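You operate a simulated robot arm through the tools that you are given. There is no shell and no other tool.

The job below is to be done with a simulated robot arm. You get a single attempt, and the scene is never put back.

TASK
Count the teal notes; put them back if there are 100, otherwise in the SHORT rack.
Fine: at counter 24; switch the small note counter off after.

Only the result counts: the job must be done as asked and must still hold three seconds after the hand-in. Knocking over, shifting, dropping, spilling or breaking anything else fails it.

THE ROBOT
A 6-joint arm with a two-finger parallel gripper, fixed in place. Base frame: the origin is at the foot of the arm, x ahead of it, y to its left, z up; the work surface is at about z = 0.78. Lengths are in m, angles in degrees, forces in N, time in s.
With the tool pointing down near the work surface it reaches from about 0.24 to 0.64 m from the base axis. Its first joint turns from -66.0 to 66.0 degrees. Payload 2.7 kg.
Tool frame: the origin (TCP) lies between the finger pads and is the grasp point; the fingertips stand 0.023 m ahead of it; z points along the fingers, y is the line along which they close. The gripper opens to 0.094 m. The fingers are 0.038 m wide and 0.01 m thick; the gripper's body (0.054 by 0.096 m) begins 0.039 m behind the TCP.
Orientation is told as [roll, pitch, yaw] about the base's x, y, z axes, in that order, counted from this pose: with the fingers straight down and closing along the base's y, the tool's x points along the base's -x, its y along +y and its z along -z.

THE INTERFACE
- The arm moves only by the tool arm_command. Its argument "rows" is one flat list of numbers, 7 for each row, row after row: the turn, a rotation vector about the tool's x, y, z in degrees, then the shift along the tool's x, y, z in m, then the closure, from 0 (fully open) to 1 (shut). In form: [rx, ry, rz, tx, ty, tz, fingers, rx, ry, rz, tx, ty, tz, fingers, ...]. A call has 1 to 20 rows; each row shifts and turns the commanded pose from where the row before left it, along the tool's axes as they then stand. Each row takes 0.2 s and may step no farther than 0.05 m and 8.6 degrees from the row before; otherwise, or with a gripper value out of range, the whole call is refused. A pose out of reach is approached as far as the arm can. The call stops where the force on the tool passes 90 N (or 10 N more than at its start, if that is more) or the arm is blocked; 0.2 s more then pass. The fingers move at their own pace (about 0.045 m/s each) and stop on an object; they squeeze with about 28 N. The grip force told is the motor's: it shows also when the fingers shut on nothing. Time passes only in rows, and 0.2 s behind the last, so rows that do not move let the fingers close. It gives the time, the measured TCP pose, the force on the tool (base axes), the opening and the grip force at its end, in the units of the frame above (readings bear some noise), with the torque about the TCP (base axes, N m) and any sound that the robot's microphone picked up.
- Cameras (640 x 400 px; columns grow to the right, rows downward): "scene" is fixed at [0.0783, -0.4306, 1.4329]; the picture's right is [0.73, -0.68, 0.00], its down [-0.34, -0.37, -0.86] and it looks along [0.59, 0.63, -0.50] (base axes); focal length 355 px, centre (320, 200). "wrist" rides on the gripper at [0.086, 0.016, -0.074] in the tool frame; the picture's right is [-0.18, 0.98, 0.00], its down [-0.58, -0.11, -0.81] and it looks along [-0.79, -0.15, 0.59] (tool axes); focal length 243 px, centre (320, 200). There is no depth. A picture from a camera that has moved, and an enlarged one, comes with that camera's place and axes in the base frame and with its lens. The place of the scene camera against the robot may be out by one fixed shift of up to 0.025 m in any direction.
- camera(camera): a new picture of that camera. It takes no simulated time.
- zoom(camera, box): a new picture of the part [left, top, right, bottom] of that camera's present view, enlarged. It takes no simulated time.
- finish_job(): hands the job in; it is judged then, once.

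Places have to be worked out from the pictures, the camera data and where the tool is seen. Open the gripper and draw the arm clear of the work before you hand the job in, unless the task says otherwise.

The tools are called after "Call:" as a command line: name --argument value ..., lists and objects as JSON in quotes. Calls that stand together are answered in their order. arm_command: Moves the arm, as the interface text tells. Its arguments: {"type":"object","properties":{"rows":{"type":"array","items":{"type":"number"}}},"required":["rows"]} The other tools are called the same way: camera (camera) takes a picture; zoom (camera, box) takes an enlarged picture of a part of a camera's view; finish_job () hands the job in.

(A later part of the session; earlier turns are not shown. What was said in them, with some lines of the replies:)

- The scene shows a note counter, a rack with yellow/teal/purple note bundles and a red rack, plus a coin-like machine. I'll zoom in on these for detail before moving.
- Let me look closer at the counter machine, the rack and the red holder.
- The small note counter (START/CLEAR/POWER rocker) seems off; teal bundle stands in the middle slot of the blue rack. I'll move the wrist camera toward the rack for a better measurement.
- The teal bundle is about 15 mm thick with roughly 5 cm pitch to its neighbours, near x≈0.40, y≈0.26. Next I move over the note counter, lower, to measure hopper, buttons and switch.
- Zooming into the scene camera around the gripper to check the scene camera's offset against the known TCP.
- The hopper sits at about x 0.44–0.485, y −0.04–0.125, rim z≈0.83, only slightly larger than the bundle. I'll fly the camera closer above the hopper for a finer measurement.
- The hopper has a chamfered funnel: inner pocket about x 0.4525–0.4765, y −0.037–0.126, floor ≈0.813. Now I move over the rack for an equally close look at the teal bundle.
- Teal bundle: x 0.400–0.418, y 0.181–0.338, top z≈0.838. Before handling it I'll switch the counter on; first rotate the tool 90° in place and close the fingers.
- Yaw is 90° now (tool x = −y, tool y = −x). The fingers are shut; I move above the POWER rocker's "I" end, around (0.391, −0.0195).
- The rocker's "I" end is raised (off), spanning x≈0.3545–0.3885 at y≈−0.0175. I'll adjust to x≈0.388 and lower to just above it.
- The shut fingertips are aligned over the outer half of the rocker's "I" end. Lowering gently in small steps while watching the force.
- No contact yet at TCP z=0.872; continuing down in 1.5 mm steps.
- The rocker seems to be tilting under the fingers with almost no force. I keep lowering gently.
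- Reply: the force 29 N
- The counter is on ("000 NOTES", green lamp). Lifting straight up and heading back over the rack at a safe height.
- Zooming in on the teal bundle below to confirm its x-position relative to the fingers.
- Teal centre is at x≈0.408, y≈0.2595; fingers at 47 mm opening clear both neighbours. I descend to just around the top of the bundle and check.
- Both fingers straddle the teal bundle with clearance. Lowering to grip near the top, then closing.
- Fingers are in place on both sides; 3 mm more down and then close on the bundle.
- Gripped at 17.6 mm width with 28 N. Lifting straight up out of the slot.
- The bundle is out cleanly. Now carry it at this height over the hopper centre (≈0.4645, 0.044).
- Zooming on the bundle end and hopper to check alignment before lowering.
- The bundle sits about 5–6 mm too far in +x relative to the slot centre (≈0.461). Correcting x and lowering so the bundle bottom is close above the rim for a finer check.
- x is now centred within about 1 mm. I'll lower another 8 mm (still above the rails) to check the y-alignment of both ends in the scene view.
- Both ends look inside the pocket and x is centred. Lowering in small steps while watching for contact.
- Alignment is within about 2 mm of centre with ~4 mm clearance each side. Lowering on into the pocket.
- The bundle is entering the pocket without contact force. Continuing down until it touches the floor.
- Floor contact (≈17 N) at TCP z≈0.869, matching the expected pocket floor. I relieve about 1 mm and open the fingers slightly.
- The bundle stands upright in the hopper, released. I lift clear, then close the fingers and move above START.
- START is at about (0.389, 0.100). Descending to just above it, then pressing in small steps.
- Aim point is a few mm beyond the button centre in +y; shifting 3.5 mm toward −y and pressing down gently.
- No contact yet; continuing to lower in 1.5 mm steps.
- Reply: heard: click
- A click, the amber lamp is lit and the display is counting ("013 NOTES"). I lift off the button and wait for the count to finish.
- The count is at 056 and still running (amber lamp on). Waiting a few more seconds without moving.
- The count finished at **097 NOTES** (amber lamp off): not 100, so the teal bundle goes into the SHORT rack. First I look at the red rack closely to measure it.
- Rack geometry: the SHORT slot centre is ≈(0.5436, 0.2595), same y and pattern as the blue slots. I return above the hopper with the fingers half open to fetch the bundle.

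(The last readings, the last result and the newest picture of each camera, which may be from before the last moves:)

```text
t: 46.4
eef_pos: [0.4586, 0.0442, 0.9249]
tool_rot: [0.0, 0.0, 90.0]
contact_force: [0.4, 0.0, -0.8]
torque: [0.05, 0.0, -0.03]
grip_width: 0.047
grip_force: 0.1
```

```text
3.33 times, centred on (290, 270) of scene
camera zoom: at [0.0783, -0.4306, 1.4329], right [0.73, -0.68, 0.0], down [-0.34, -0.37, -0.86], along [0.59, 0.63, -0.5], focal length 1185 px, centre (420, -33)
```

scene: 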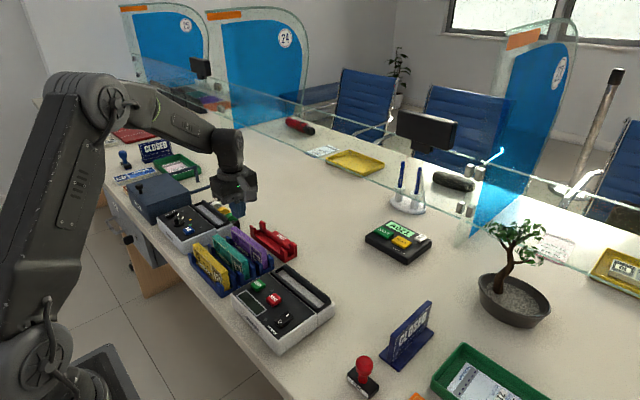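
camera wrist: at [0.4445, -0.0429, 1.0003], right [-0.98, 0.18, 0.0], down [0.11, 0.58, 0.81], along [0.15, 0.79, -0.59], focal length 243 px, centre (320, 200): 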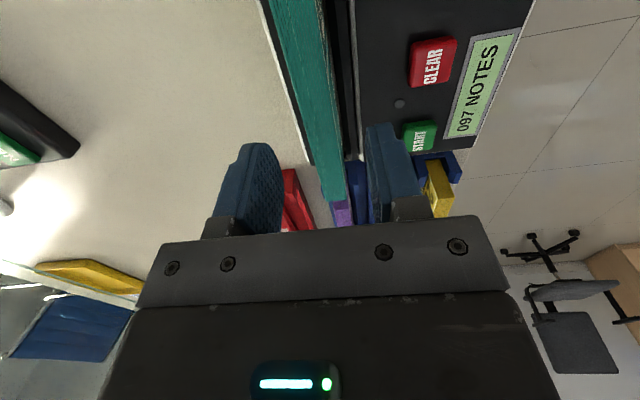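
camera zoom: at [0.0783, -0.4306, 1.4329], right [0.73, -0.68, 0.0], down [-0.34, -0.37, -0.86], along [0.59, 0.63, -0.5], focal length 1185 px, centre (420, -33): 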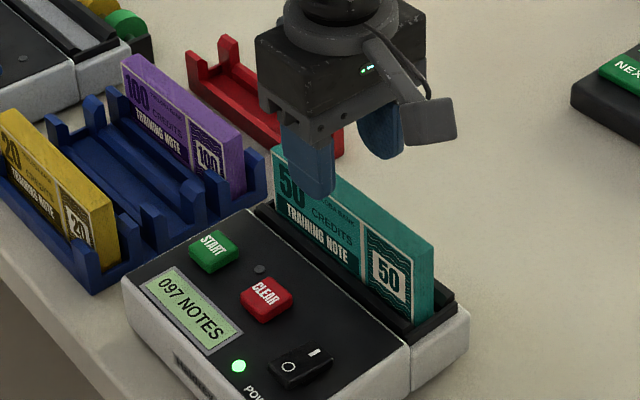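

Display still reads 097 and the bundle stands straight between the fingers. Lowering to the grip height and closing.

Call:
arm_command --rows '[0, 0, 0, 0, 0, 0.02, 0.5, 0, 0, 0, 0, 0, 0.02, 0.5, 0, 0, 0, 0, 0, 0.015, 0.5, 0, 0, 0, 0, 0, 0, 0.7, 0, 0, 0, 0, 0, 0, 1, 0, 0, 0, 0, 0, 0, 1, 0, 0, 0, 0, 0, 0, 1, 0, 0, 0, 0, 0, 0, 1]'

Call:
zoom --camera "scene" --box '[255, 235, 355, 315]'

```text
t: 48.2
eef_pos: [0.4595, 0.0452, 0.8708]
tool_rot: [0.0, 0.1, 90.0]
contact_force: [-0.3, -0.4, -0.9]
torque: [-0.01, 0.03, -0.01]
grip_width: 0.0174
grip_force: 27.9
```

```text
5.00 times, centred on (305, 275) of scene
camera zoom: at [0.0784, -0.4306, 1.4329], right [0.73, -0.68, 0.0], down [-0.34, -0.37, -0.86], along [0.59, 0.63, -0.5], focal length 1777 px, centre (395, -175)
```

zoom: 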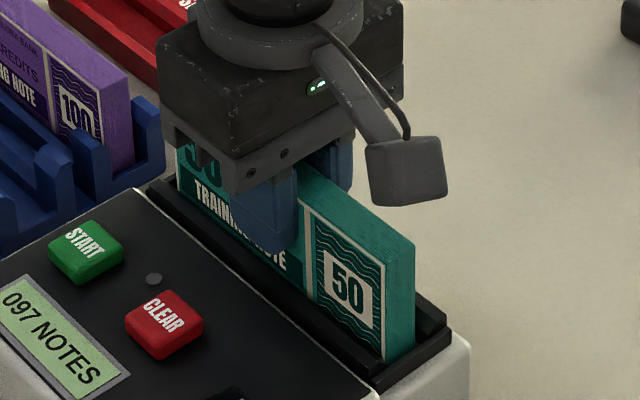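

Gripped again (17.4 mm). Lifting straight up and carrying it above the SHORT rack.

Call:
arm_command --rows '[0, 0, 0, 0, 0, -0.008, 1, 0, 0, 0, 0, 0, -0.02, 1, 0, 0, 0, 0, 0, -0.03, 1, 0, 0, 0, 0, 0, -0.027, 1, 0, 0, 0, -0.0358, -0.0138, 0, 1, 0, 0, 0, -0.0358, -0.0138, 0, 1, 0, 0, 0, -0.0358, -0.0138, 0, 1, 0, 0, 0, -0.0358, -0.0138, 0, 1, 0, 0, 0, -0.0358, -0.0138, 0, 1, 0, 0, 0, -0.036, -0.0138, 0, 1, 0, 0, 0, 0, 0, 0, 1]'

Call:
camera --camera "wrist"

Call:
zoom --camera "scene" --box '[220, 160, 340, 270]'

```text
t: 50.6
eef_pos: [0.543, 0.2599, 0.9544]
tool_rot: [0.1, 0.1, 89.9]
contact_force: [-0.5, -1.1, -1.1]
torque: [-0.01, 0.05, -0.04]
grip_width: 0.0176
grip_force: 27.7
```

```text
taken
camera wrist: at [0.5282, 0.172, 1.0292], right [-0.98, 0.18, 0.0], down [0.11, 0.58, 0.81], along [0.15, 0.79, -0.59], focal length 243 px, centre (320, 200)
```

wrist: 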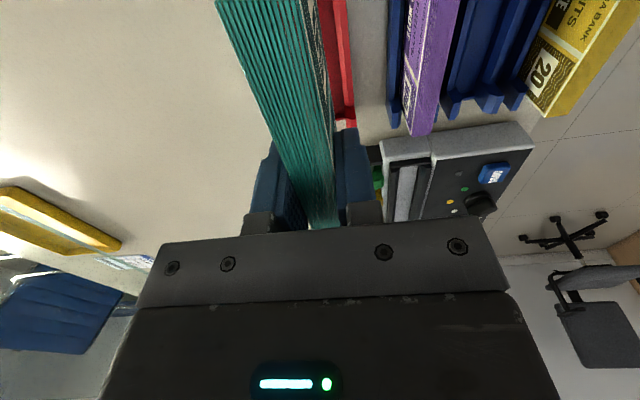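

```text
3.64 times, centred on (280, 215) of scene
camera zoom: at [0.0784, -0.4306, 1.4329], right [0.73, -0.68, 0.0], down [-0.34, -0.37, -0.86], along [0.59, 0.63, -0.5], focal length 1292 px, centre (466, 146)
```

zoom: 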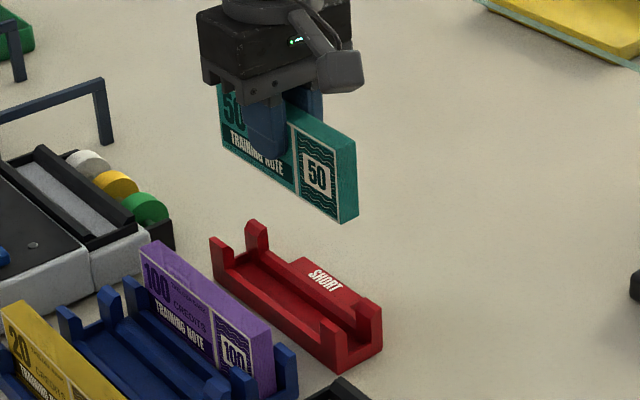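

Checking the x-alignment between the bundle and the rack in the wrist view.

Call:
zoom --camera "wrist" --box '[280, 0, 420, 140]'

Call:
zoom --camera "scene" --box '[255, 205, 335, 265]'

```text
2.86 times, centred on (350, 70) of wrist
camera zoom: at [0.5282, 0.172, 1.0292], right [-0.98, 0.18, 0.0], down [0.11, 0.58, 0.81], along [0.15, 0.79, -0.59], focal length 693 px, centre (234, 571)
```

zoom: 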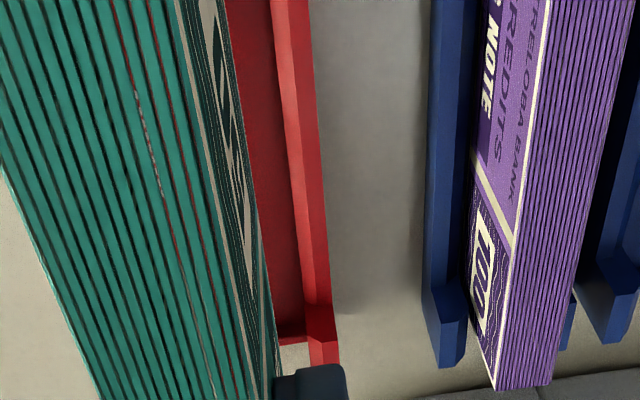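

```text
6.67 times, centred on (295, 235) of scene
camera zoom: at [0.0784, -0.4306, 1.4329], right [0.73, -0.68, 0.0], down [-0.34, -0.37, -0.86], along [0.59, 0.63, -0.5], focal length 2370 px, centre (487, -33)
```

zoom: 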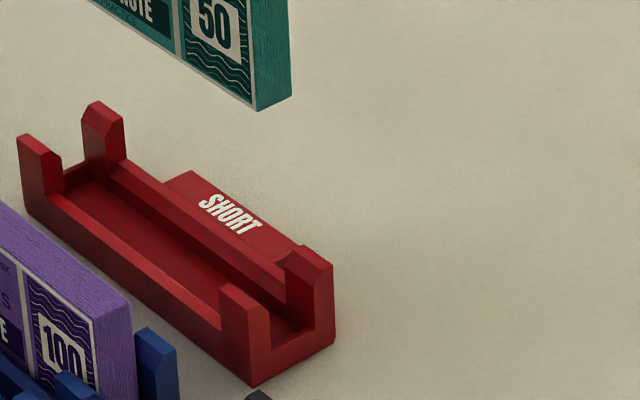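

Bundle is roughly above the slot. Lowering 5.5 cm so its bottom comes just above the posts, then comparing in close-up.

Call:
arm_command --rows '[0, 0, 0, 0, 0, 0.02, 1, 0, 0, 0, 0, 0, 0.02, 1, 0, 0, 0, 0, 0, 0.01, 1, 0, 0, 0, 0, 0, 0, 1]'

Call:
zoom --camera "scene" --box '[275, 220, 315, 250]'

Call:
zoom --camera "scene" --box '[245, 200, 285, 230]'

Call:
zoom --camera "wrist" --box '[280, 0, 420, 140]'

```text
t: 51.6
eef_pos: [0.5419, 0.2592, 0.9057]
tool_rot: [0.1, -0.1, 90.0]
contact_force: [-0.3, -0.3, -1.7]
torque: [-0.02, -0.01, 0.05]
grip_width: 0.0175
grip_force: 27.9
```

```text
13.33 times, centred on (295, 235) of scene
camera zoom: at [0.0784, -0.4306, 1.4329], right [0.73, -0.68, 0.0], down [-0.34, -0.37, -0.86], along [0.59, 0.63, -0.5], focal length 4739 px, centre (653, -267)
```

zoom: 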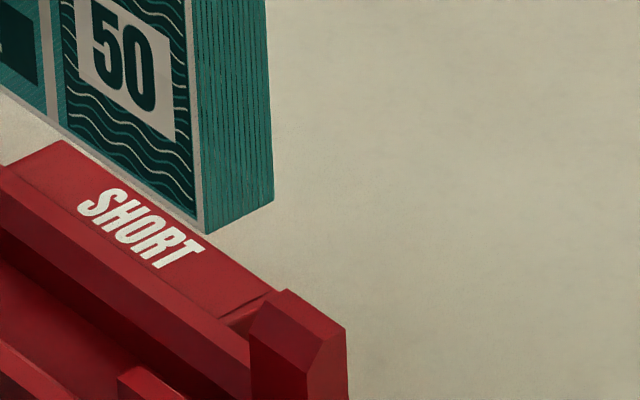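

```text
13.33 times, centred on (265, 215) of scene
camera zoom: at [0.0784, -0.4306, 1.4329], right [0.73, -0.68, 0.0], down [-0.34, -0.37, -0.86], along [0.59, 0.63, -0.5], focal length 4739 px, centre (1053, 0)
```

zoom: 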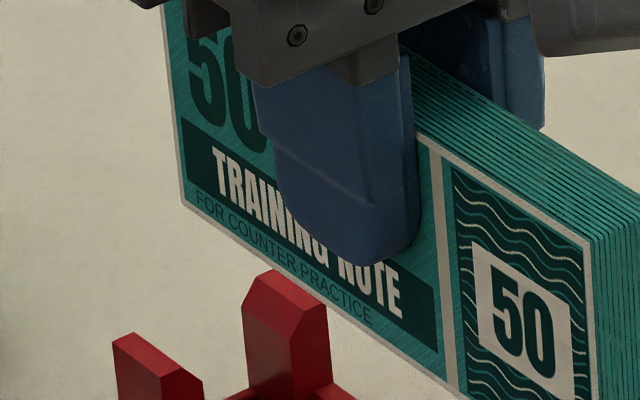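

```text
2.86 times, centred on (350, 70) of wrist
camera zoom: at [0.5279, 0.1716, 0.9796], right [-0.98, 0.18, 0.0], down [0.11, 0.58, 0.81], along [0.15, 0.79, -0.59], focal length 693 px, centre (234, 571)
```

zoom: 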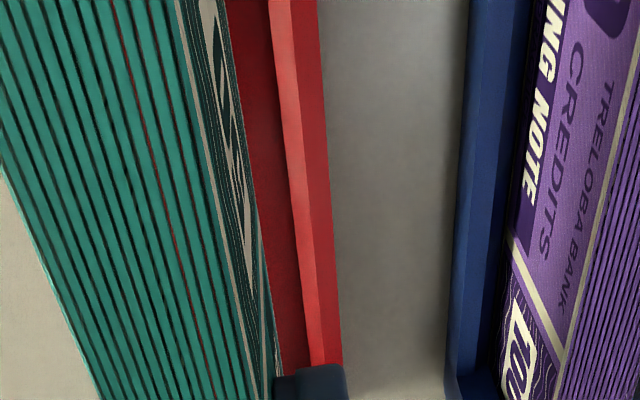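

Call:
zoom --camera "scene" --box '[276, 236, 308, 260]'

Call:
zoom --camera "scene" --box '[250, 214, 282, 238]'

```text
16.00 times, centred on (292, 248) of scene
camera zoom: at [0.0784, -0.4306, 1.4329], right [0.73, -0.68, 0.0], down [-0.34, -0.37, -0.86], along [0.59, 0.63, -0.5], focal length 5687 px, centre (768, -568)
```

zoom: 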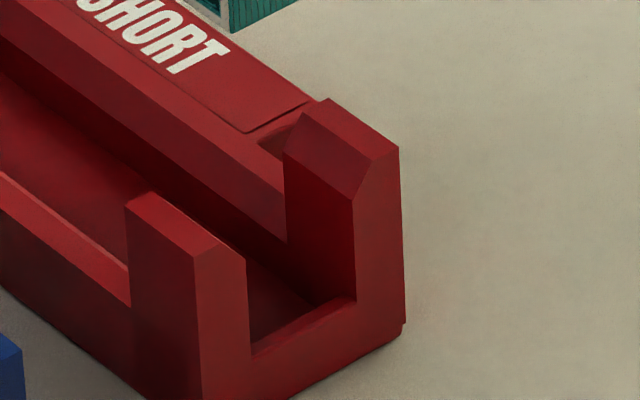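

```text
16.00 times, centred on (266, 226) of scene
camera zoom: at [0.0784, -0.4306, 1.4329], right [0.73, -0.68, 0.0], down [-0.34, -0.37, -0.86], along [0.59, 0.63, -0.5], focal length 5687 px, centre (1184, -216)
```

zoom: 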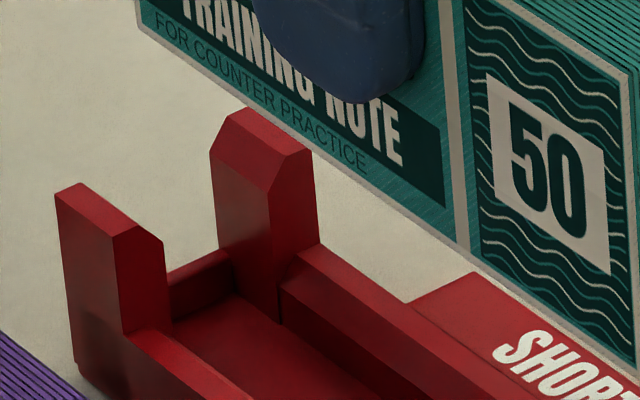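

Slot geometry from the scene view: posts' inner gap ≈22 mm centred near x≈0.542, inner length ≈0.181–0.340. I nudge −1 mm in x and +1.5 mm in y, then lower 25 mm and re-check.

Call:
arm_command --rows '[0, 0, 0, -0.0015, 0.001, 0, 1, 0, 0, 0, 0, 0, 0.01, 1, 0, 0, 0, 0, 0, 0.01, 1, 0, 0, 0, 0, 0, 0.005, 1, 0, 0, 0, 0, 0, 0, 1]'

Call:
zoom --camera "scene" --box '[276, 228, 316, 258]'

Call:
zoom --camera "scene" --box '[245, 205, 285, 235]'

Call:
zoom --camera "wrist" --box '[280, 0, 420, 140]'

```text
t: 52.8
eef_pos: [0.5403, 0.2613, 0.8795]
tool_rot: [0.0, 0.0, 90.0]
contact_force: [0.7, -0.3, -0.7]
torque: [0.03, -0.02, -0.02]
grip_width: 0.0177
grip_force: 28.0
```

```text
13.33 times, centred on (296, 243) of scene
camera zoom: at [0.0784, -0.4306, 1.4329], right [0.73, -0.68, 0.0], down [-0.34, -0.37, -0.86], along [0.59, 0.63, -0.5], focal length 4739 px, centre (640, -373)
```

zoom: 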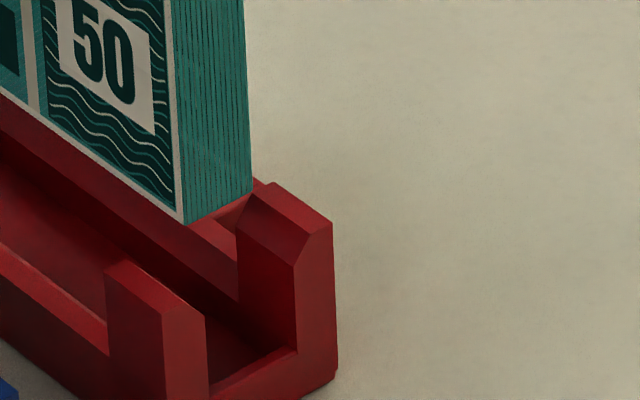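

```text
13.33 times, centred on (265, 220) of scene
camera zoom: at [0.0784, -0.4306, 1.4329], right [0.73, -0.68, 0.0], down [-0.34, -0.37, -0.86], along [0.59, 0.63, -0.5], focal length 4739 px, centre (1053, -67)
```

zoom: 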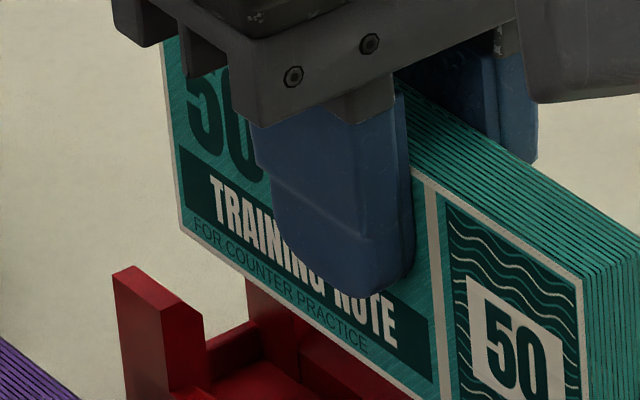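

```text
2.86 times, centred on (350, 70) of wrist
camera zoom: at [0.5261, 0.1737, 0.9552], right [-0.98, 0.18, 0.0], down [0.11, 0.58, 0.81], along [0.15, 0.79, -0.59], focal length 693 px, centre (234, 571)
```

zoom: 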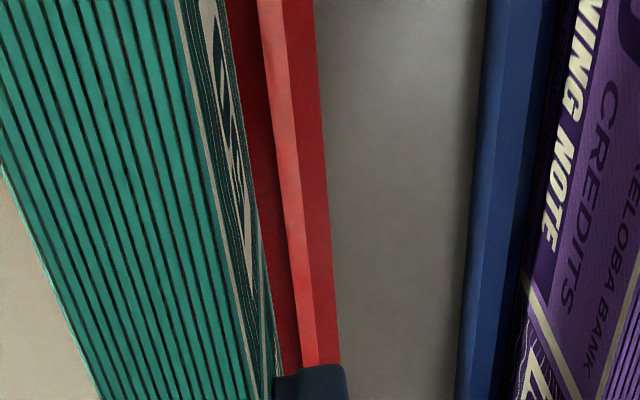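

Call:
arm_command --rows '[0, 0, 0, 0, 0, 0.005, 1, 0, 0, 0, 0, 0, 0.004, 1, 0, 0, 0, 0, 0, 0, 1]'

Call:
zoom --camera "scene" --box '[276, 228, 316, 258]'

Call:
zoom --camera "scene" --box '[245, 205, 285, 235]'

```text
t: 53.6
eef_pos: [0.5405, 0.261, 0.871]
tool_rot: [0.0, 0.1, 90.0]
contact_force: [0.8, -0.6, -0.9]
torque: [0.02, 0.02, 0.0]
grip_width: 0.0176
grip_force: 27.7
```

```text
13.33 times, centred on (296, 243) of scene
camera zoom: at [0.0784, -0.4306, 1.4329], right [0.73, -0.68, 0.0], down [-0.34, -0.37, -0.86], along [0.59, 0.63, -0.5], focal length 4739 px, centre (640, -373)
```

zoom: 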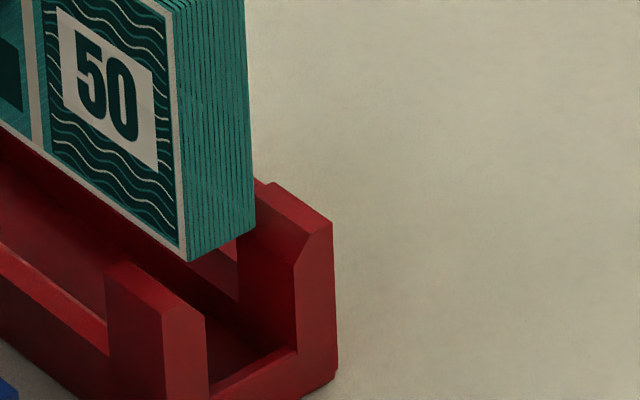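

```text
13.33 times, centred on (265, 220) of scene
camera zoom: at [0.0784, -0.4306, 1.4329], right [0.73, -0.68, 0.0], down [-0.34, -0.37, -0.86], along [0.59, 0.63, -0.5], focal length 4739 px, centre (1053, -67)
```

zoom: 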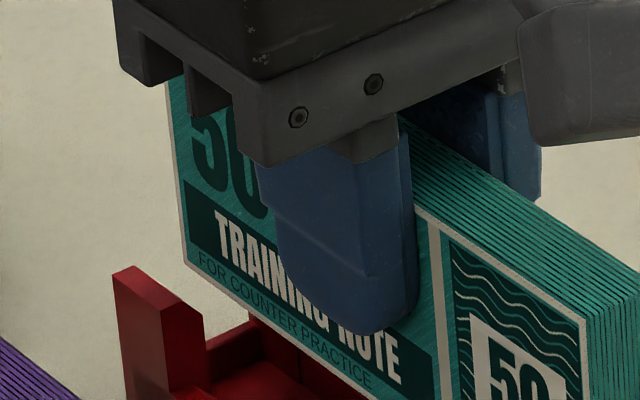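

The gaps to the front and rear posts look even (~3 mm each). Continuing down with force monitoring.

Call:
arm_command --rows '[0, 0, 0, 0, 0, 0.004, 1, 0, 0, 0, 0, 0, 0.004, 1, 0, 0, 0, 0, 0, 0.004, 1, 0, 0, 0, 0, 0, 0, 1]'

Call:
zoom --camera "scene" --box '[276, 228, 316, 258]'

Call:
zoom --camera "scene" --box '[245, 205, 285, 235]'

```text
t: 54.6
eef_pos: [0.5405, 0.261, 0.8597]
tool_rot: [0.0, 0.0, 90.1]
contact_force: [0.3, -0.2, -2.1]
torque: [0.0, 0.02, 0.0]
grip_width: 0.0176
grip_force: 27.8
```

```text
13.33 times, centred on (296, 243) of scene
camera zoom: at [0.0784, -0.4306, 1.4329], right [0.73, -0.68, 0.0], down [-0.34, -0.37, -0.86], along [0.59, 0.63, -0.5], focal length 4739 px, centre (640, -373)
```

zoom: 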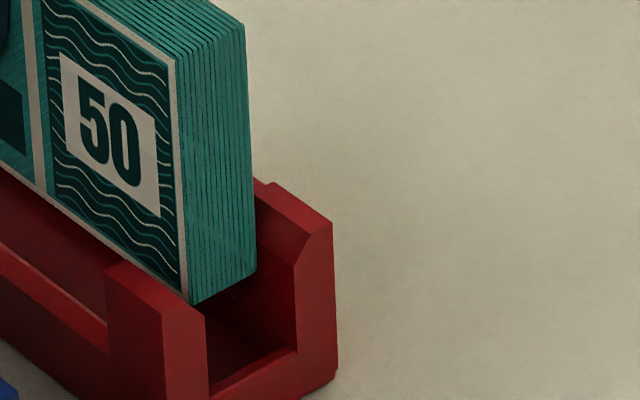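

```text
13.33 times, centred on (265, 220) of scene
camera zoom: at [0.0784, -0.4306, 1.4329], right [0.73, -0.68, 0.0], down [-0.34, -0.37, -0.86], along [0.59, 0.63, -0.5], focal length 4739 px, centre (1053, -67)
```

zoom: 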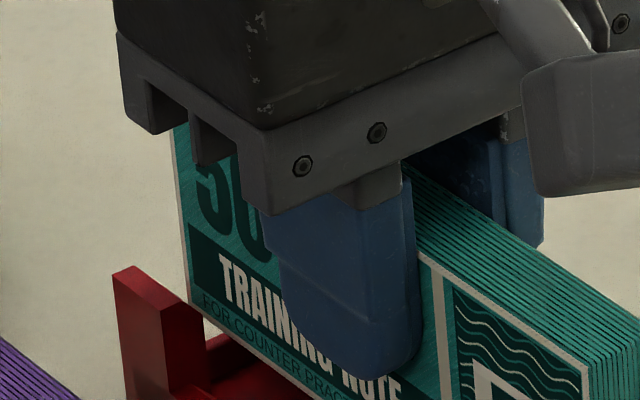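

Bundle is between the posts, no contact. Lowering another 12 mm.

Call:
arm_command --rows '[0, 0, 0, 0, 0, 0.004, 1, 0, 0, 0, 0, 0, 0.004, 1, 0, 0, 0, 0, 0, 0.004, 1, 0, 0, 0, 0, 0, 0, 1]'

Call:
zoom --camera "scene" --box '[276, 228, 316, 258]'

Call:
zoom --camera "scene" --box '[245, 205, 285, 235]'

```text
t: 55.6
eef_pos: [0.5425, 0.2609, 0.8483]
tool_rot: [0.1, 0.0, 90.0]
contact_force: [0.5, 0.0, -0.8]
torque: [0.01, 0.01, 0.01]
grip_width: 0.0177
grip_force: 27.9
```

```text
13.33 times, centred on (296, 243) of scene
camera zoom: at [0.0784, -0.4306, 1.4329], right [0.73, -0.68, 0.0], down [-0.34, -0.37, -0.86], along [0.59, 0.63, -0.5], focal length 4739 px, centre (640, -373)
```

zoom: 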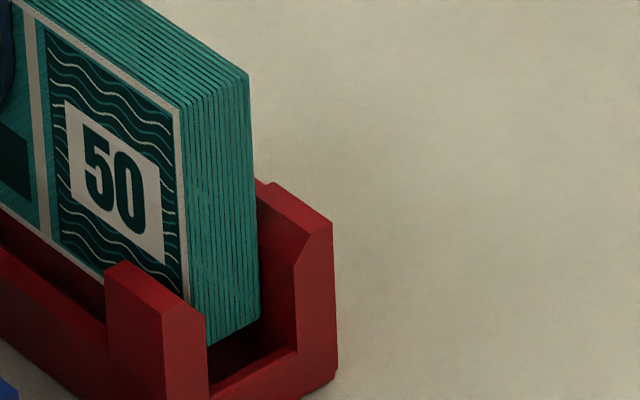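

```text
13.33 times, centred on (265, 220) of scene
camera zoom: at [0.0784, -0.4306, 1.4329], right [0.73, -0.68, 0.0], down [-0.34, -0.37, -0.86], along [0.59, 0.63, -0.5], focal length 4739 px, centre (1053, -67)
```

zoom: 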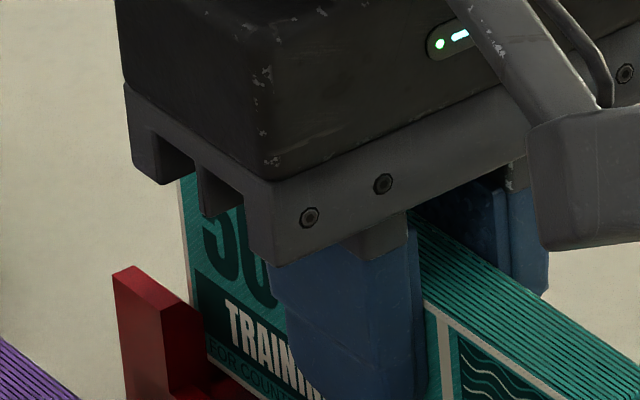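

Still free of contact. Lowering the last stretch in finer steps.

Call:
arm_command --rows '[0, 0, 0, 0, 0, 0.003, 1, 0, 0, 0, 0, 0, 0.003, 1, 0, 0, 0, 0, 0, 0.002, 1, 0, 0, 0, 0, 0, 0, 1]'

Call:
zoom --camera "scene" --box '[276, 228, 316, 258]'

```text
t: 56.6
eef_pos: [0.541, 0.2609, 0.84]
tool_rot: [0.0, 0.0, 90.1]
contact_force: [0.2, -0.2, -2.0]
torque: [0.02, -0.01, 0.0]
grip_width: 0.0177
grip_force: 28.1
```

```text
13.33 times, centred on (296, 243) of scene
camera zoom: at [0.0784, -0.4306, 1.4329], right [0.73, -0.68, 0.0], down [-0.34, -0.37, -0.86], along [0.59, 0.63, -0.5], focal length 4739 px, centre (640, -373)
```

zoom: 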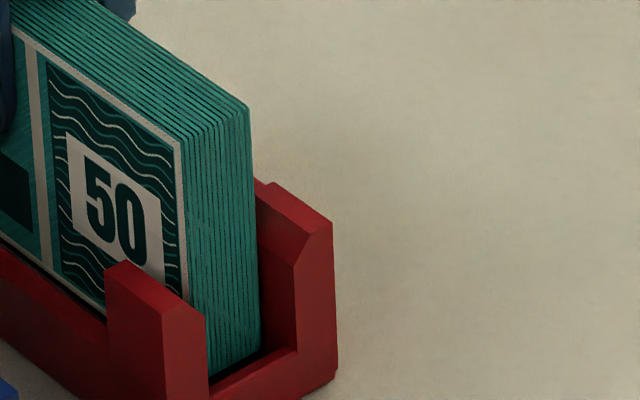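

Call:
arm_command --rows '[0, 0, 0, 0, 0, 0.002, 1, 0, 0, 0, 0, 0, 0.0015, 1, 0, 0, 0, 0, 0, 0, 1]'

```text
t: 57.4
eef_pos: [0.5413, 0.2603, 0.8362]
tool_rot: [0.0, 0.1, 90.0]
contact_force: [0.0, -0.3, -0.7]
torque: [0.03, 0.0, -0.02]
grip_width: 0.0173
grip_force: 28.4
```

No contact yet at 0.836; a bit further in 1 mm steps.

Call:
arm_command --rows '[0, 0, 0, 0, 0, 0.001, 1, 0, 0, 0, 0, 0, 0.001, 1, 0, 0, 0, 0, 0, 0, 1]'

Call:
zoom --camera "scene" --box '[270, 222, 318, 258]'

```text
t: 58.2
eef_pos: [0.5415, 0.2614, 0.8349]
tool_rot: [0.0, 0.0, 90.1]
contact_force: [-4.6, -1.5, 13.6]
torque: [-0.43, 0.2, -0.08]
grip_width: 0.0176
grip_force: 28.2
```

```text
11.11 times, centred on (294, 240) of scene
camera zoom: at [0.078, -0.4307, 1.4329], right [0.73, -0.68, 0.0], down [-0.34, -0.37, -0.86], along [0.59, 0.63, -0.5], focal length 3949 px, centre (609, -244)
```

zoom: 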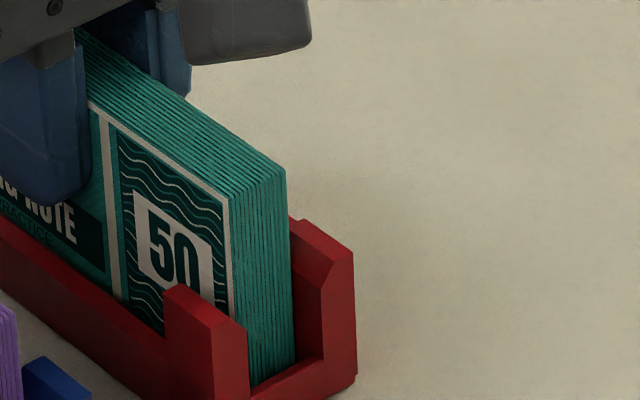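

Floor contact at TCP z≈0.835 (13.6 N), same level as the blue rack. Relieving slightly and opening the fingers a little.

Call:
arm_command --rows '[0, 0, 0, 0, 0, -0.0008, 1, 0, 0, 0, 0, 0, 0, 1, 0, 0, 0, 0, 0, 0, 0.78, 0, 0, 0, 0, 0, 0, 0.7, 0, 0, 0, 0, 0, 0, 0.66, 0, 0, 0, 0, 0, 0, 0.66]'

Call:
zoom --camera "scene" --box '[235, 180, 325, 260]'

Call:
zoom --camera "wrist" --box '[180, 0, 460, 230]'

```text
t: 59.6
eef_pos: [0.5406, 0.2612, 0.8348]
tool_rot: [0.0, 0.0, 90.0]
contact_force: [-0.4, 0.3, 0.4]
torque: [0.02, -0.01, -0.02]
grip_width: 0.0321
grip_force: 0.1
```

```text
5.00 times, centred on (280, 220) of scene
camera zoom: at [0.0783, -0.4306, 1.4329], right [0.73, -0.68, 0.0], down [-0.34, -0.37, -0.86], along [0.59, 0.63, -0.5], focal length 1777 px, centre (520, 100)
```

zoom: 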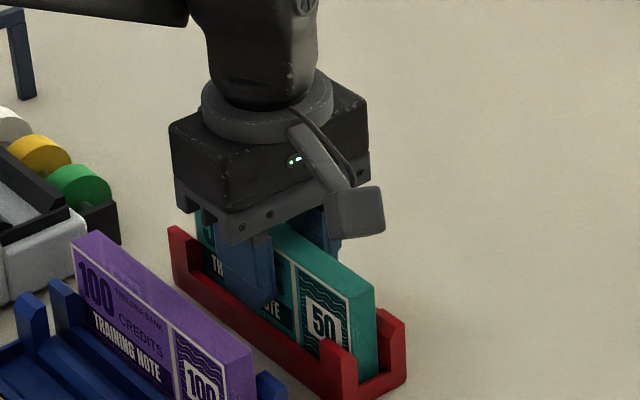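

```text
1.74 times, centred on (320, 115) of wrist
camera zoom: at [0.5263, 0.1736, 0.9098], right [-0.98, 0.18, 0.0], down [0.11, 0.58, 0.81], along [0.15, 0.79, -0.59], focal length 422 px, centre (320, 348)
```

zoom: 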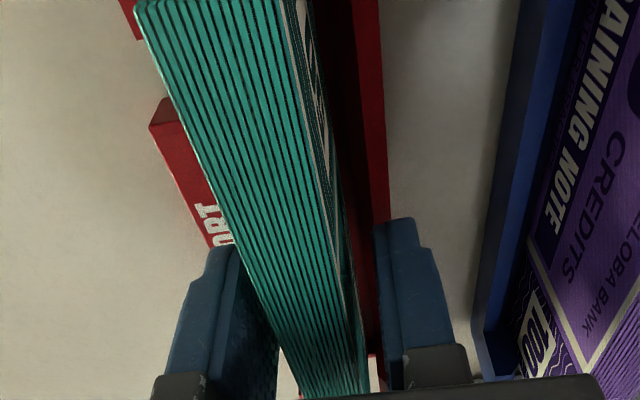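

Released cleanly; fingers stand clear of the bundle. Lifting straight up, then moving with shut fingers toward the POWER rocker's "O" end.

Call:
arm_command --rows '[0, 0, 0, 0, 0, -0.01, 0.66, 0, 0, 0, 0, 0, -0.02, 0.66, 0, 0, 0, 0, 0, -0.03, 0.66, 0, 0, 0, 0, 0, -0.03, 0.66, 0, 0, 0, 0, 0, -0.03, 0.66, 0, 0, 0, 0.0348, 0.0233, 0, 1, 0, 0, 0, 0.0348, 0.0233, 0, 1, 0, 0, 0, 0.0348, 0.0233, 0, 1, 0, 0, 0, 0.0348, 0.0233, 0, 1, 0, 0, 0, 0.0348, 0.0233, 0, 1, 0, 0, 0, 0.0348, 0.0233, 0, 1, 0, 0, 0, 0.0348, 0.0233, 0, 1, 0, 0, 0, 0.0348, 0.0233, 0, 1, 0, 0, 0, 0, 0, 0, 1]'

Call:
camera --camera "scene"

Call:
zoom --camera "scene" --box '[180, 190, 320, 290]'

Call:
camera --camera "wrist"

```text
t: 62.6
eef_pos: [0.3542, -0.0166, 0.9548]
tool_rot: [0.1, 0.0, 90.0]
contact_force: [-0.3, 0.1, -0.2]
torque: [0.0, 0.04, 0.0]
grip_width: 0.0
grip_force: 28.0
```

```text
taken
```

scene: 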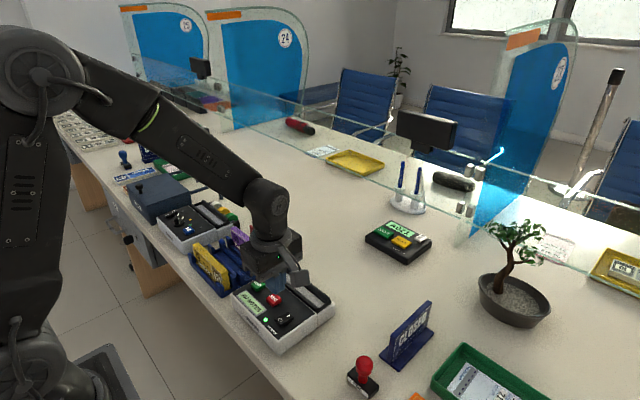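

```text
4.00 times, centred on (250, 240) of scene
camera zoom: at [0.0783, -0.4306, 1.4329], right [0.73, -0.68, 0.0], down [-0.34, -0.37, -0.86], along [0.59, 0.63, -0.5], focal length 1422 px, centre (600, 40)
```

zoom: 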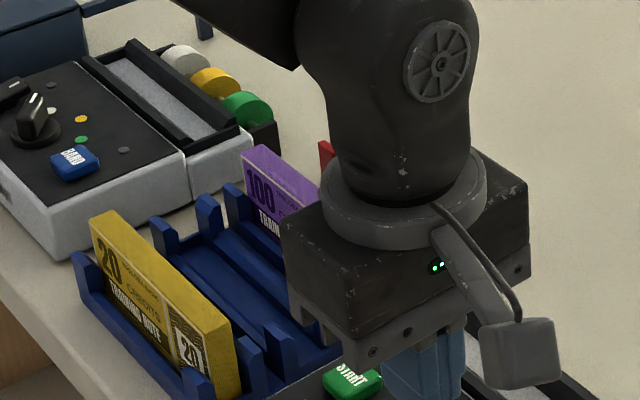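

```text
taken
camera wrist: at [0.3396, -0.1044, 1.0296], right [-0.98, 0.18, 0.0], down [0.11, 0.58, 0.81], along [0.15, 0.79, -0.59], focal length 243 px, centre (320, 200)
```

wrist: 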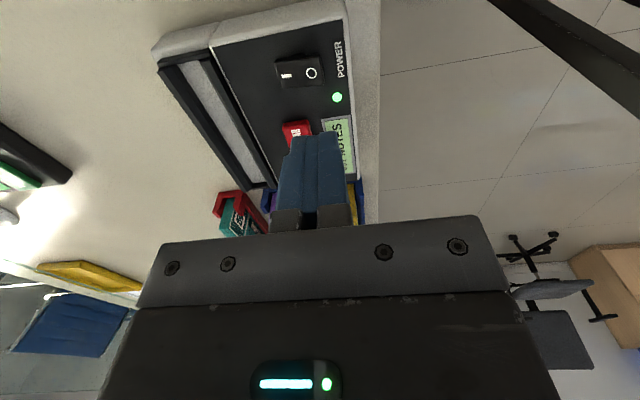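

Positioned over the "O" end (≈0.354, −0.017). Descending to just above the rocker and checking the aim.

Call:
arm_command --rows '[0, 0, 0, 0, 0, 0.03, 1, 0, 0, 0, 0, 0, 0.025, 1, 0, 0, 0, 0, 0, 0.02, 1, 0, 0, 0, 0, 0, 0, 1]'

Call:
zoom --camera "wrist" --box '[210, 20, 430, 220]'

Call:
zoom --camera "scene" --box '[230, 250, 350, 350]'

```text
t: 63.6
eef_pos: [0.3544, -0.0179, 0.8788]
tool_rot: [0.0, 0.0, 89.9]
contact_force: [-0.5, 0.3, -0.4]
torque: [0.0, -0.02, 0.02]
grip_width: 0.0
grip_force: 28.0
```

```text
2.00 times, centred on (320, 120) of wrist
camera zoom: at [0.3396, -0.104, 0.9544], right [-0.98, 0.18, 0.0], down [0.11, 0.58, 0.81], along [0.15, 0.79, -0.59], focal length 485 px, centre (320, 360)
```

zoom: 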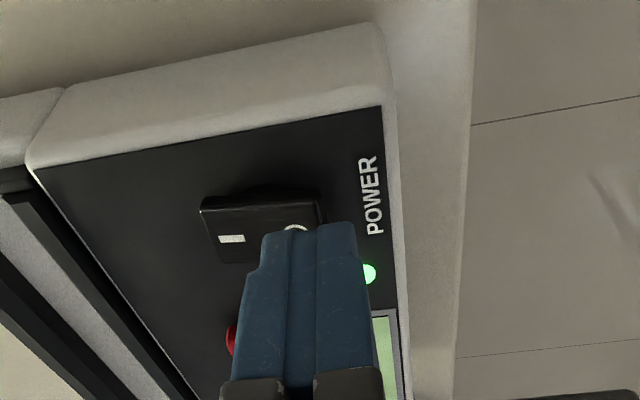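

```text
4.00 times, centred on (290, 300) of scene
camera zoom: at [0.0783, -0.4306, 1.4329], right [0.73, -0.68, 0.0], down [-0.34, -0.37, -0.86], along [0.59, 0.63, -0.5], focal length 1422 px, centre (440, -200)
```

zoom: 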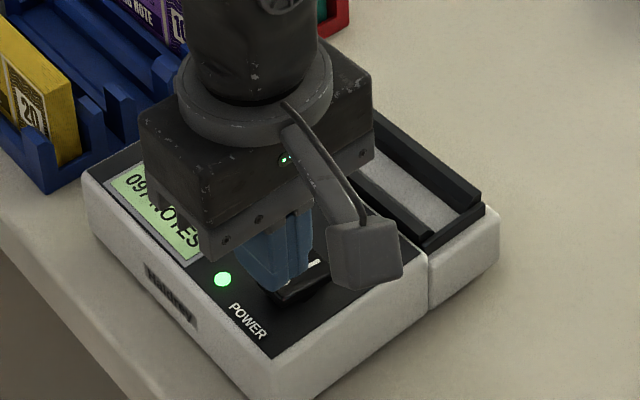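

The fingers cover the raised "O" end. Lowering in small steps, watching the force and the display.

Call:
arm_command --rows '[0, 0, 0, 0, -0.001, 0.004, 1, 0, 0, 0, 0, 0, 0.003, 1, 0, 0, 0, 0, 0, 0.003, 1, 0, 0, 0, 0, 0, 0.0015, 1, 0, 0, 0, 0, 0, 0, 1]'

Call:
zoom --camera "scene" --box '[230, 250, 350, 350]'

```text
t: 64.8
eef_pos: [0.3552, -0.0184, 0.8687]
tool_rot: [0.0, 0.1, 90.1]
contact_force: [0.1, 0.4, -0.6]
torque: [-0.01, 0.01, 0.02]
grip_width: 0.0
grip_force: 28.1
```

```text
4.00 times, centred on (290, 300) of scene
camera zoom: at [0.0783, -0.4306, 1.4329], right [0.73, -0.68, 0.0], down [-0.34, -0.37, -0.86], along [0.59, 0.63, -0.5], focal length 1422 px, centre (440, -200)
```

zoom: 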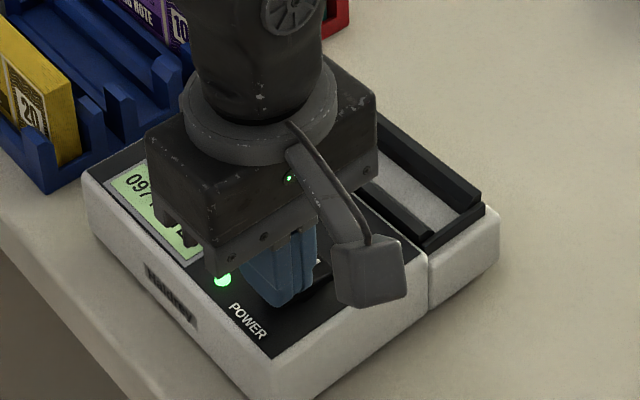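

Call:
arm_command --rows '[0, 0, 0, 0, 0, 0.0015, 1, 0, 0, 0, 0, 0, 0.0015, 1, 0, 0, 0, 0, 0, 0.0015, 1, 0, 0, 0, 0, 0, 0, 1]'

Call:
zoom --camera "scene" --box '[230, 250, 350, 350]'

```text
t: 65.8
eef_pos: [0.3557, -0.0172, 0.8637]
tool_rot: [0.0, 0.0, 90.0]
contact_force: [-3.3, 2.9, 7.3]
torque: [0.06, 0.0, 0.02]
grip_width: 0.0
grip_force: 28.6
```

```text
4.00 times, centred on (290, 300) of scene
camera zoom: at [0.0782, -0.4306, 1.4329], right [0.73, -0.68, 0.0], down [-0.34, -0.37, -0.86], along [0.59, 0.63, -0.5], focal length 1422 px, centre (440, -200)
```

zoom: 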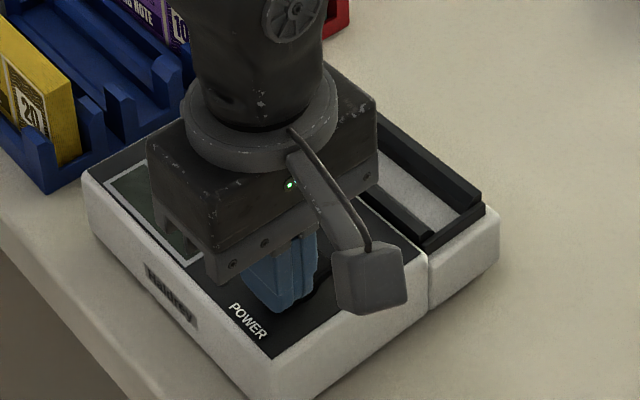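

The display has gone dark. Lifting straight up to confirm that the switch stays off.

Call:
arm_command --rows '[0, 0, 0, 0, 0, -0.005, 1, 0, 0, 0, 0, 0, -0.02, 1, 0, 0, 0, 0, 0, -0.04, 1, 0, 0, 0, 0, 0, -0.045, 1, 0, 0, 0, 0, 0.04, -0.02, 0.5, 0, 0, 0, 0, 0, 0, 0, 0, 0, 0, 0, 0, 0, 0, 0, 0, 0, 0, 0, 0, 0]'

Call:
camera --camera "scene"

Call:
zoom --camera "scene" --box '[225, 250, 345, 360]'

Call:
zoom --camera "scene" --box '[170, 200, 310, 300]'

```text
t: 67.6
eef_pos: [0.3154, -0.0198, 0.9938]
tool_rot: [-0.1, -0.1, 90.0]
contact_force: [0.5, -0.9, -0.1]
torque: [0.01, 0.02, 0.01]
grip_width: 0.0859
grip_force: 0.2
```

```text
taken
```

scene: 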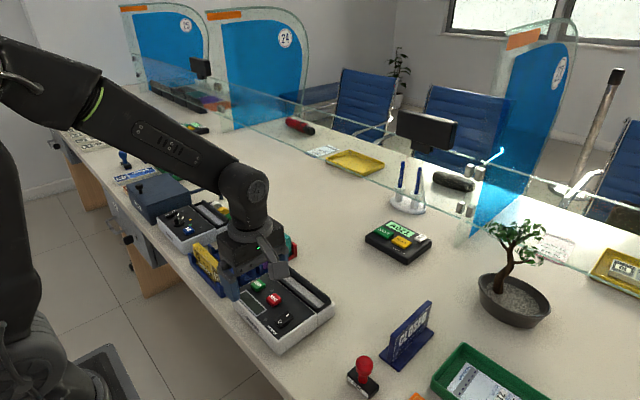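

```text
3.64 times, centred on (285, 305) of scene
camera zoom: at [0.0783, -0.4306, 1.4329], right [0.73, -0.68, 0.0], down [-0.34, -0.37, -0.86], along [0.59, 0.63, -0.5], focal length 1292 px, centre (447, -182)
```

zoom: 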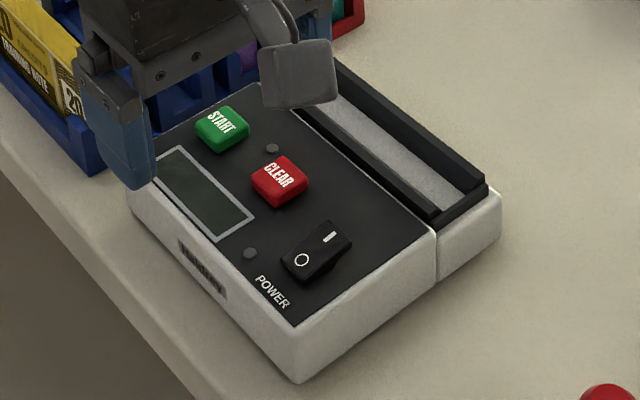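

```text
4.00 times, centred on (240, 250) of scene
camera zoom: at [0.0783, -0.4306, 1.4329], right [0.73, -0.68, 0.0], down [-0.34, -0.37, -0.86], along [0.59, 0.63, -0.5], focal length 1422 px, centre (640, 0)
```

zoom: 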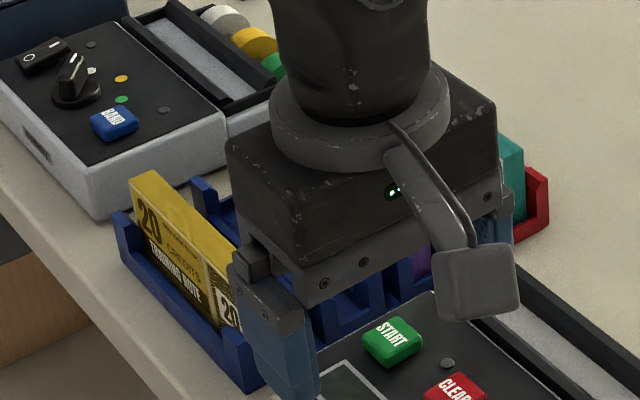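

The counter is off (rocker on "O", lamps and display dark). Raising the open gripper well clear and taking final pictures of everything.

Call:
arm_command --rows '[0, 0, 0, 0, 0, -0.04, 0, 0, 0, 0, 0, 0, -0.04, 0, 0, 0, 0, 0, 0, -0.04, 0, 0, 0, 0, 0.03, 0, -0.02, 0, 0, 0, 0, 0.04, 0, 0, 0, 0, 0, 0, 0.04, 0, 0, 0, 0, 0, 0, 0, 0, 0, 0, 0, 0, 0, 0, 0, 0, 0]'

Call:
camera --camera "scene"

Call:
zoom --camera "scene" --box '[170, 180, 350, 330]'

Call:
camera --camera "wrist"

```text
t: 69.4
eef_pos: [0.3172, -0.1281, 1.1354]
tool_rot: [-0.1, 0.0, 89.9]
contact_force: [0.3, -0.5, -0.5]
torque: [0.01, -0.02, 0.02]
grip_width: 0.0937
grip_force: 0.0
```

```text
taken
```

scene: 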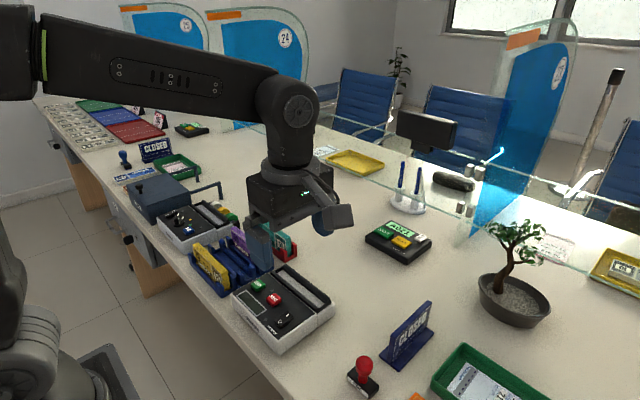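

```text
2.67 times, centred on (260, 255) of scene
camera zoom: at [0.0783, -0.4306, 1.4329], right [0.73, -0.68, 0.0], down [-0.34, -0.37, -0.86], along [0.59, 0.63, -0.5], focal length 948 px, centre (480, 53)
```

zoom: 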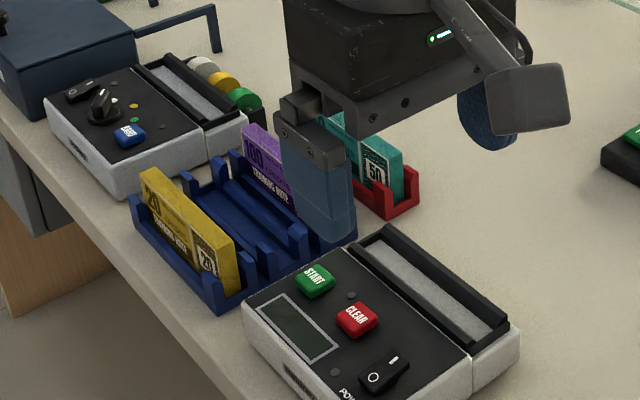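

```text
taken
camera wrist: at [0.3021, -0.2159, 1.2094], right [-0.98, 0.18, 0.0], down [0.11, 0.58, 0.81], along [0.15, 0.79, -0.59], focal length 243 px, centre (320, 200)
```

wrist: 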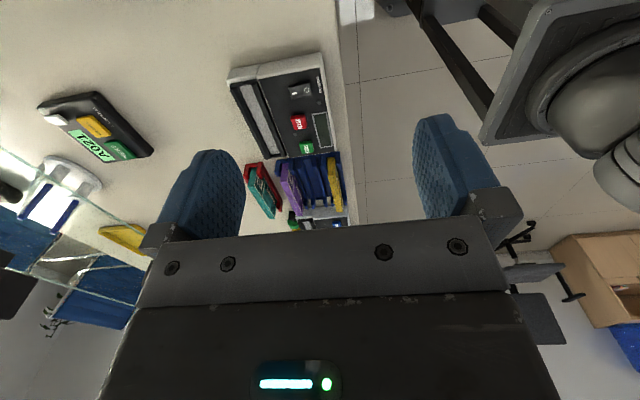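

Final check of the SHORT rack from the wrist camera before handing in.

Call:
zoom --camera "wrist" --box '[220, 40, 360, 230]'

Call:
zoom --camera "scene" --box '[255, 215, 315, 260]'

```text
2.11 times, centred on (290, 135) of wrist
camera zoom: at [0.3021, -0.2159, 1.2094], right [-0.98, 0.18, 0.0], down [0.11, 0.58, 0.81], along [0.15, 0.79, -0.59], focal length 511 px, centre (383, 337)
```

zoom: 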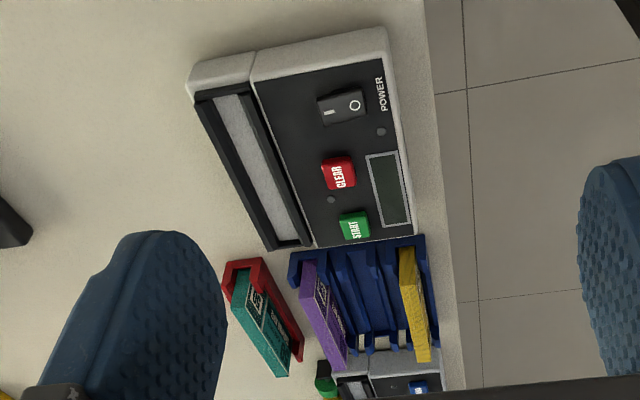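

```text
8.89 times, centred on (285, 238) of scene
camera zoom: at [0.0783, -0.4306, 1.4329], right [0.73, -0.68, 0.0], down [-0.34, -0.37, -0.86], along [0.59, 0.63, -0.5], focal length 3159 px, centre (631, -133)
```

zoom: 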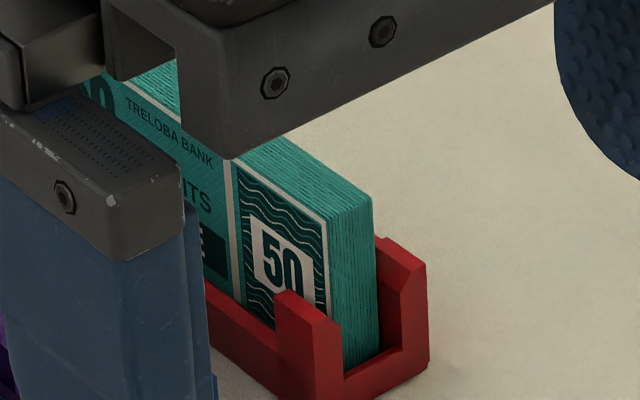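

The teal bundle (97 notes) stands upright in the SHORT rack, the counter is off, the other items are undisturbed, and the arm is clear with the gripper open. Handing in.

Call:
finish_job

```text
The job is handed in.
```

I ran the teal notes through the small note counter at counter 24 and it read 97. Since that isn't 100, I put the bundle in the SHORT rack.

In the last pictures before hand-in:
- **Bundle:** it was standing upright in the rack.
- **Counter:** it was switched off, with the lamp and display dark.
- **Other items:** the yellow and purple bundles and the rest of the desk looked undisturbed.
- **Arm:** it was clear of the work with the gripper open.
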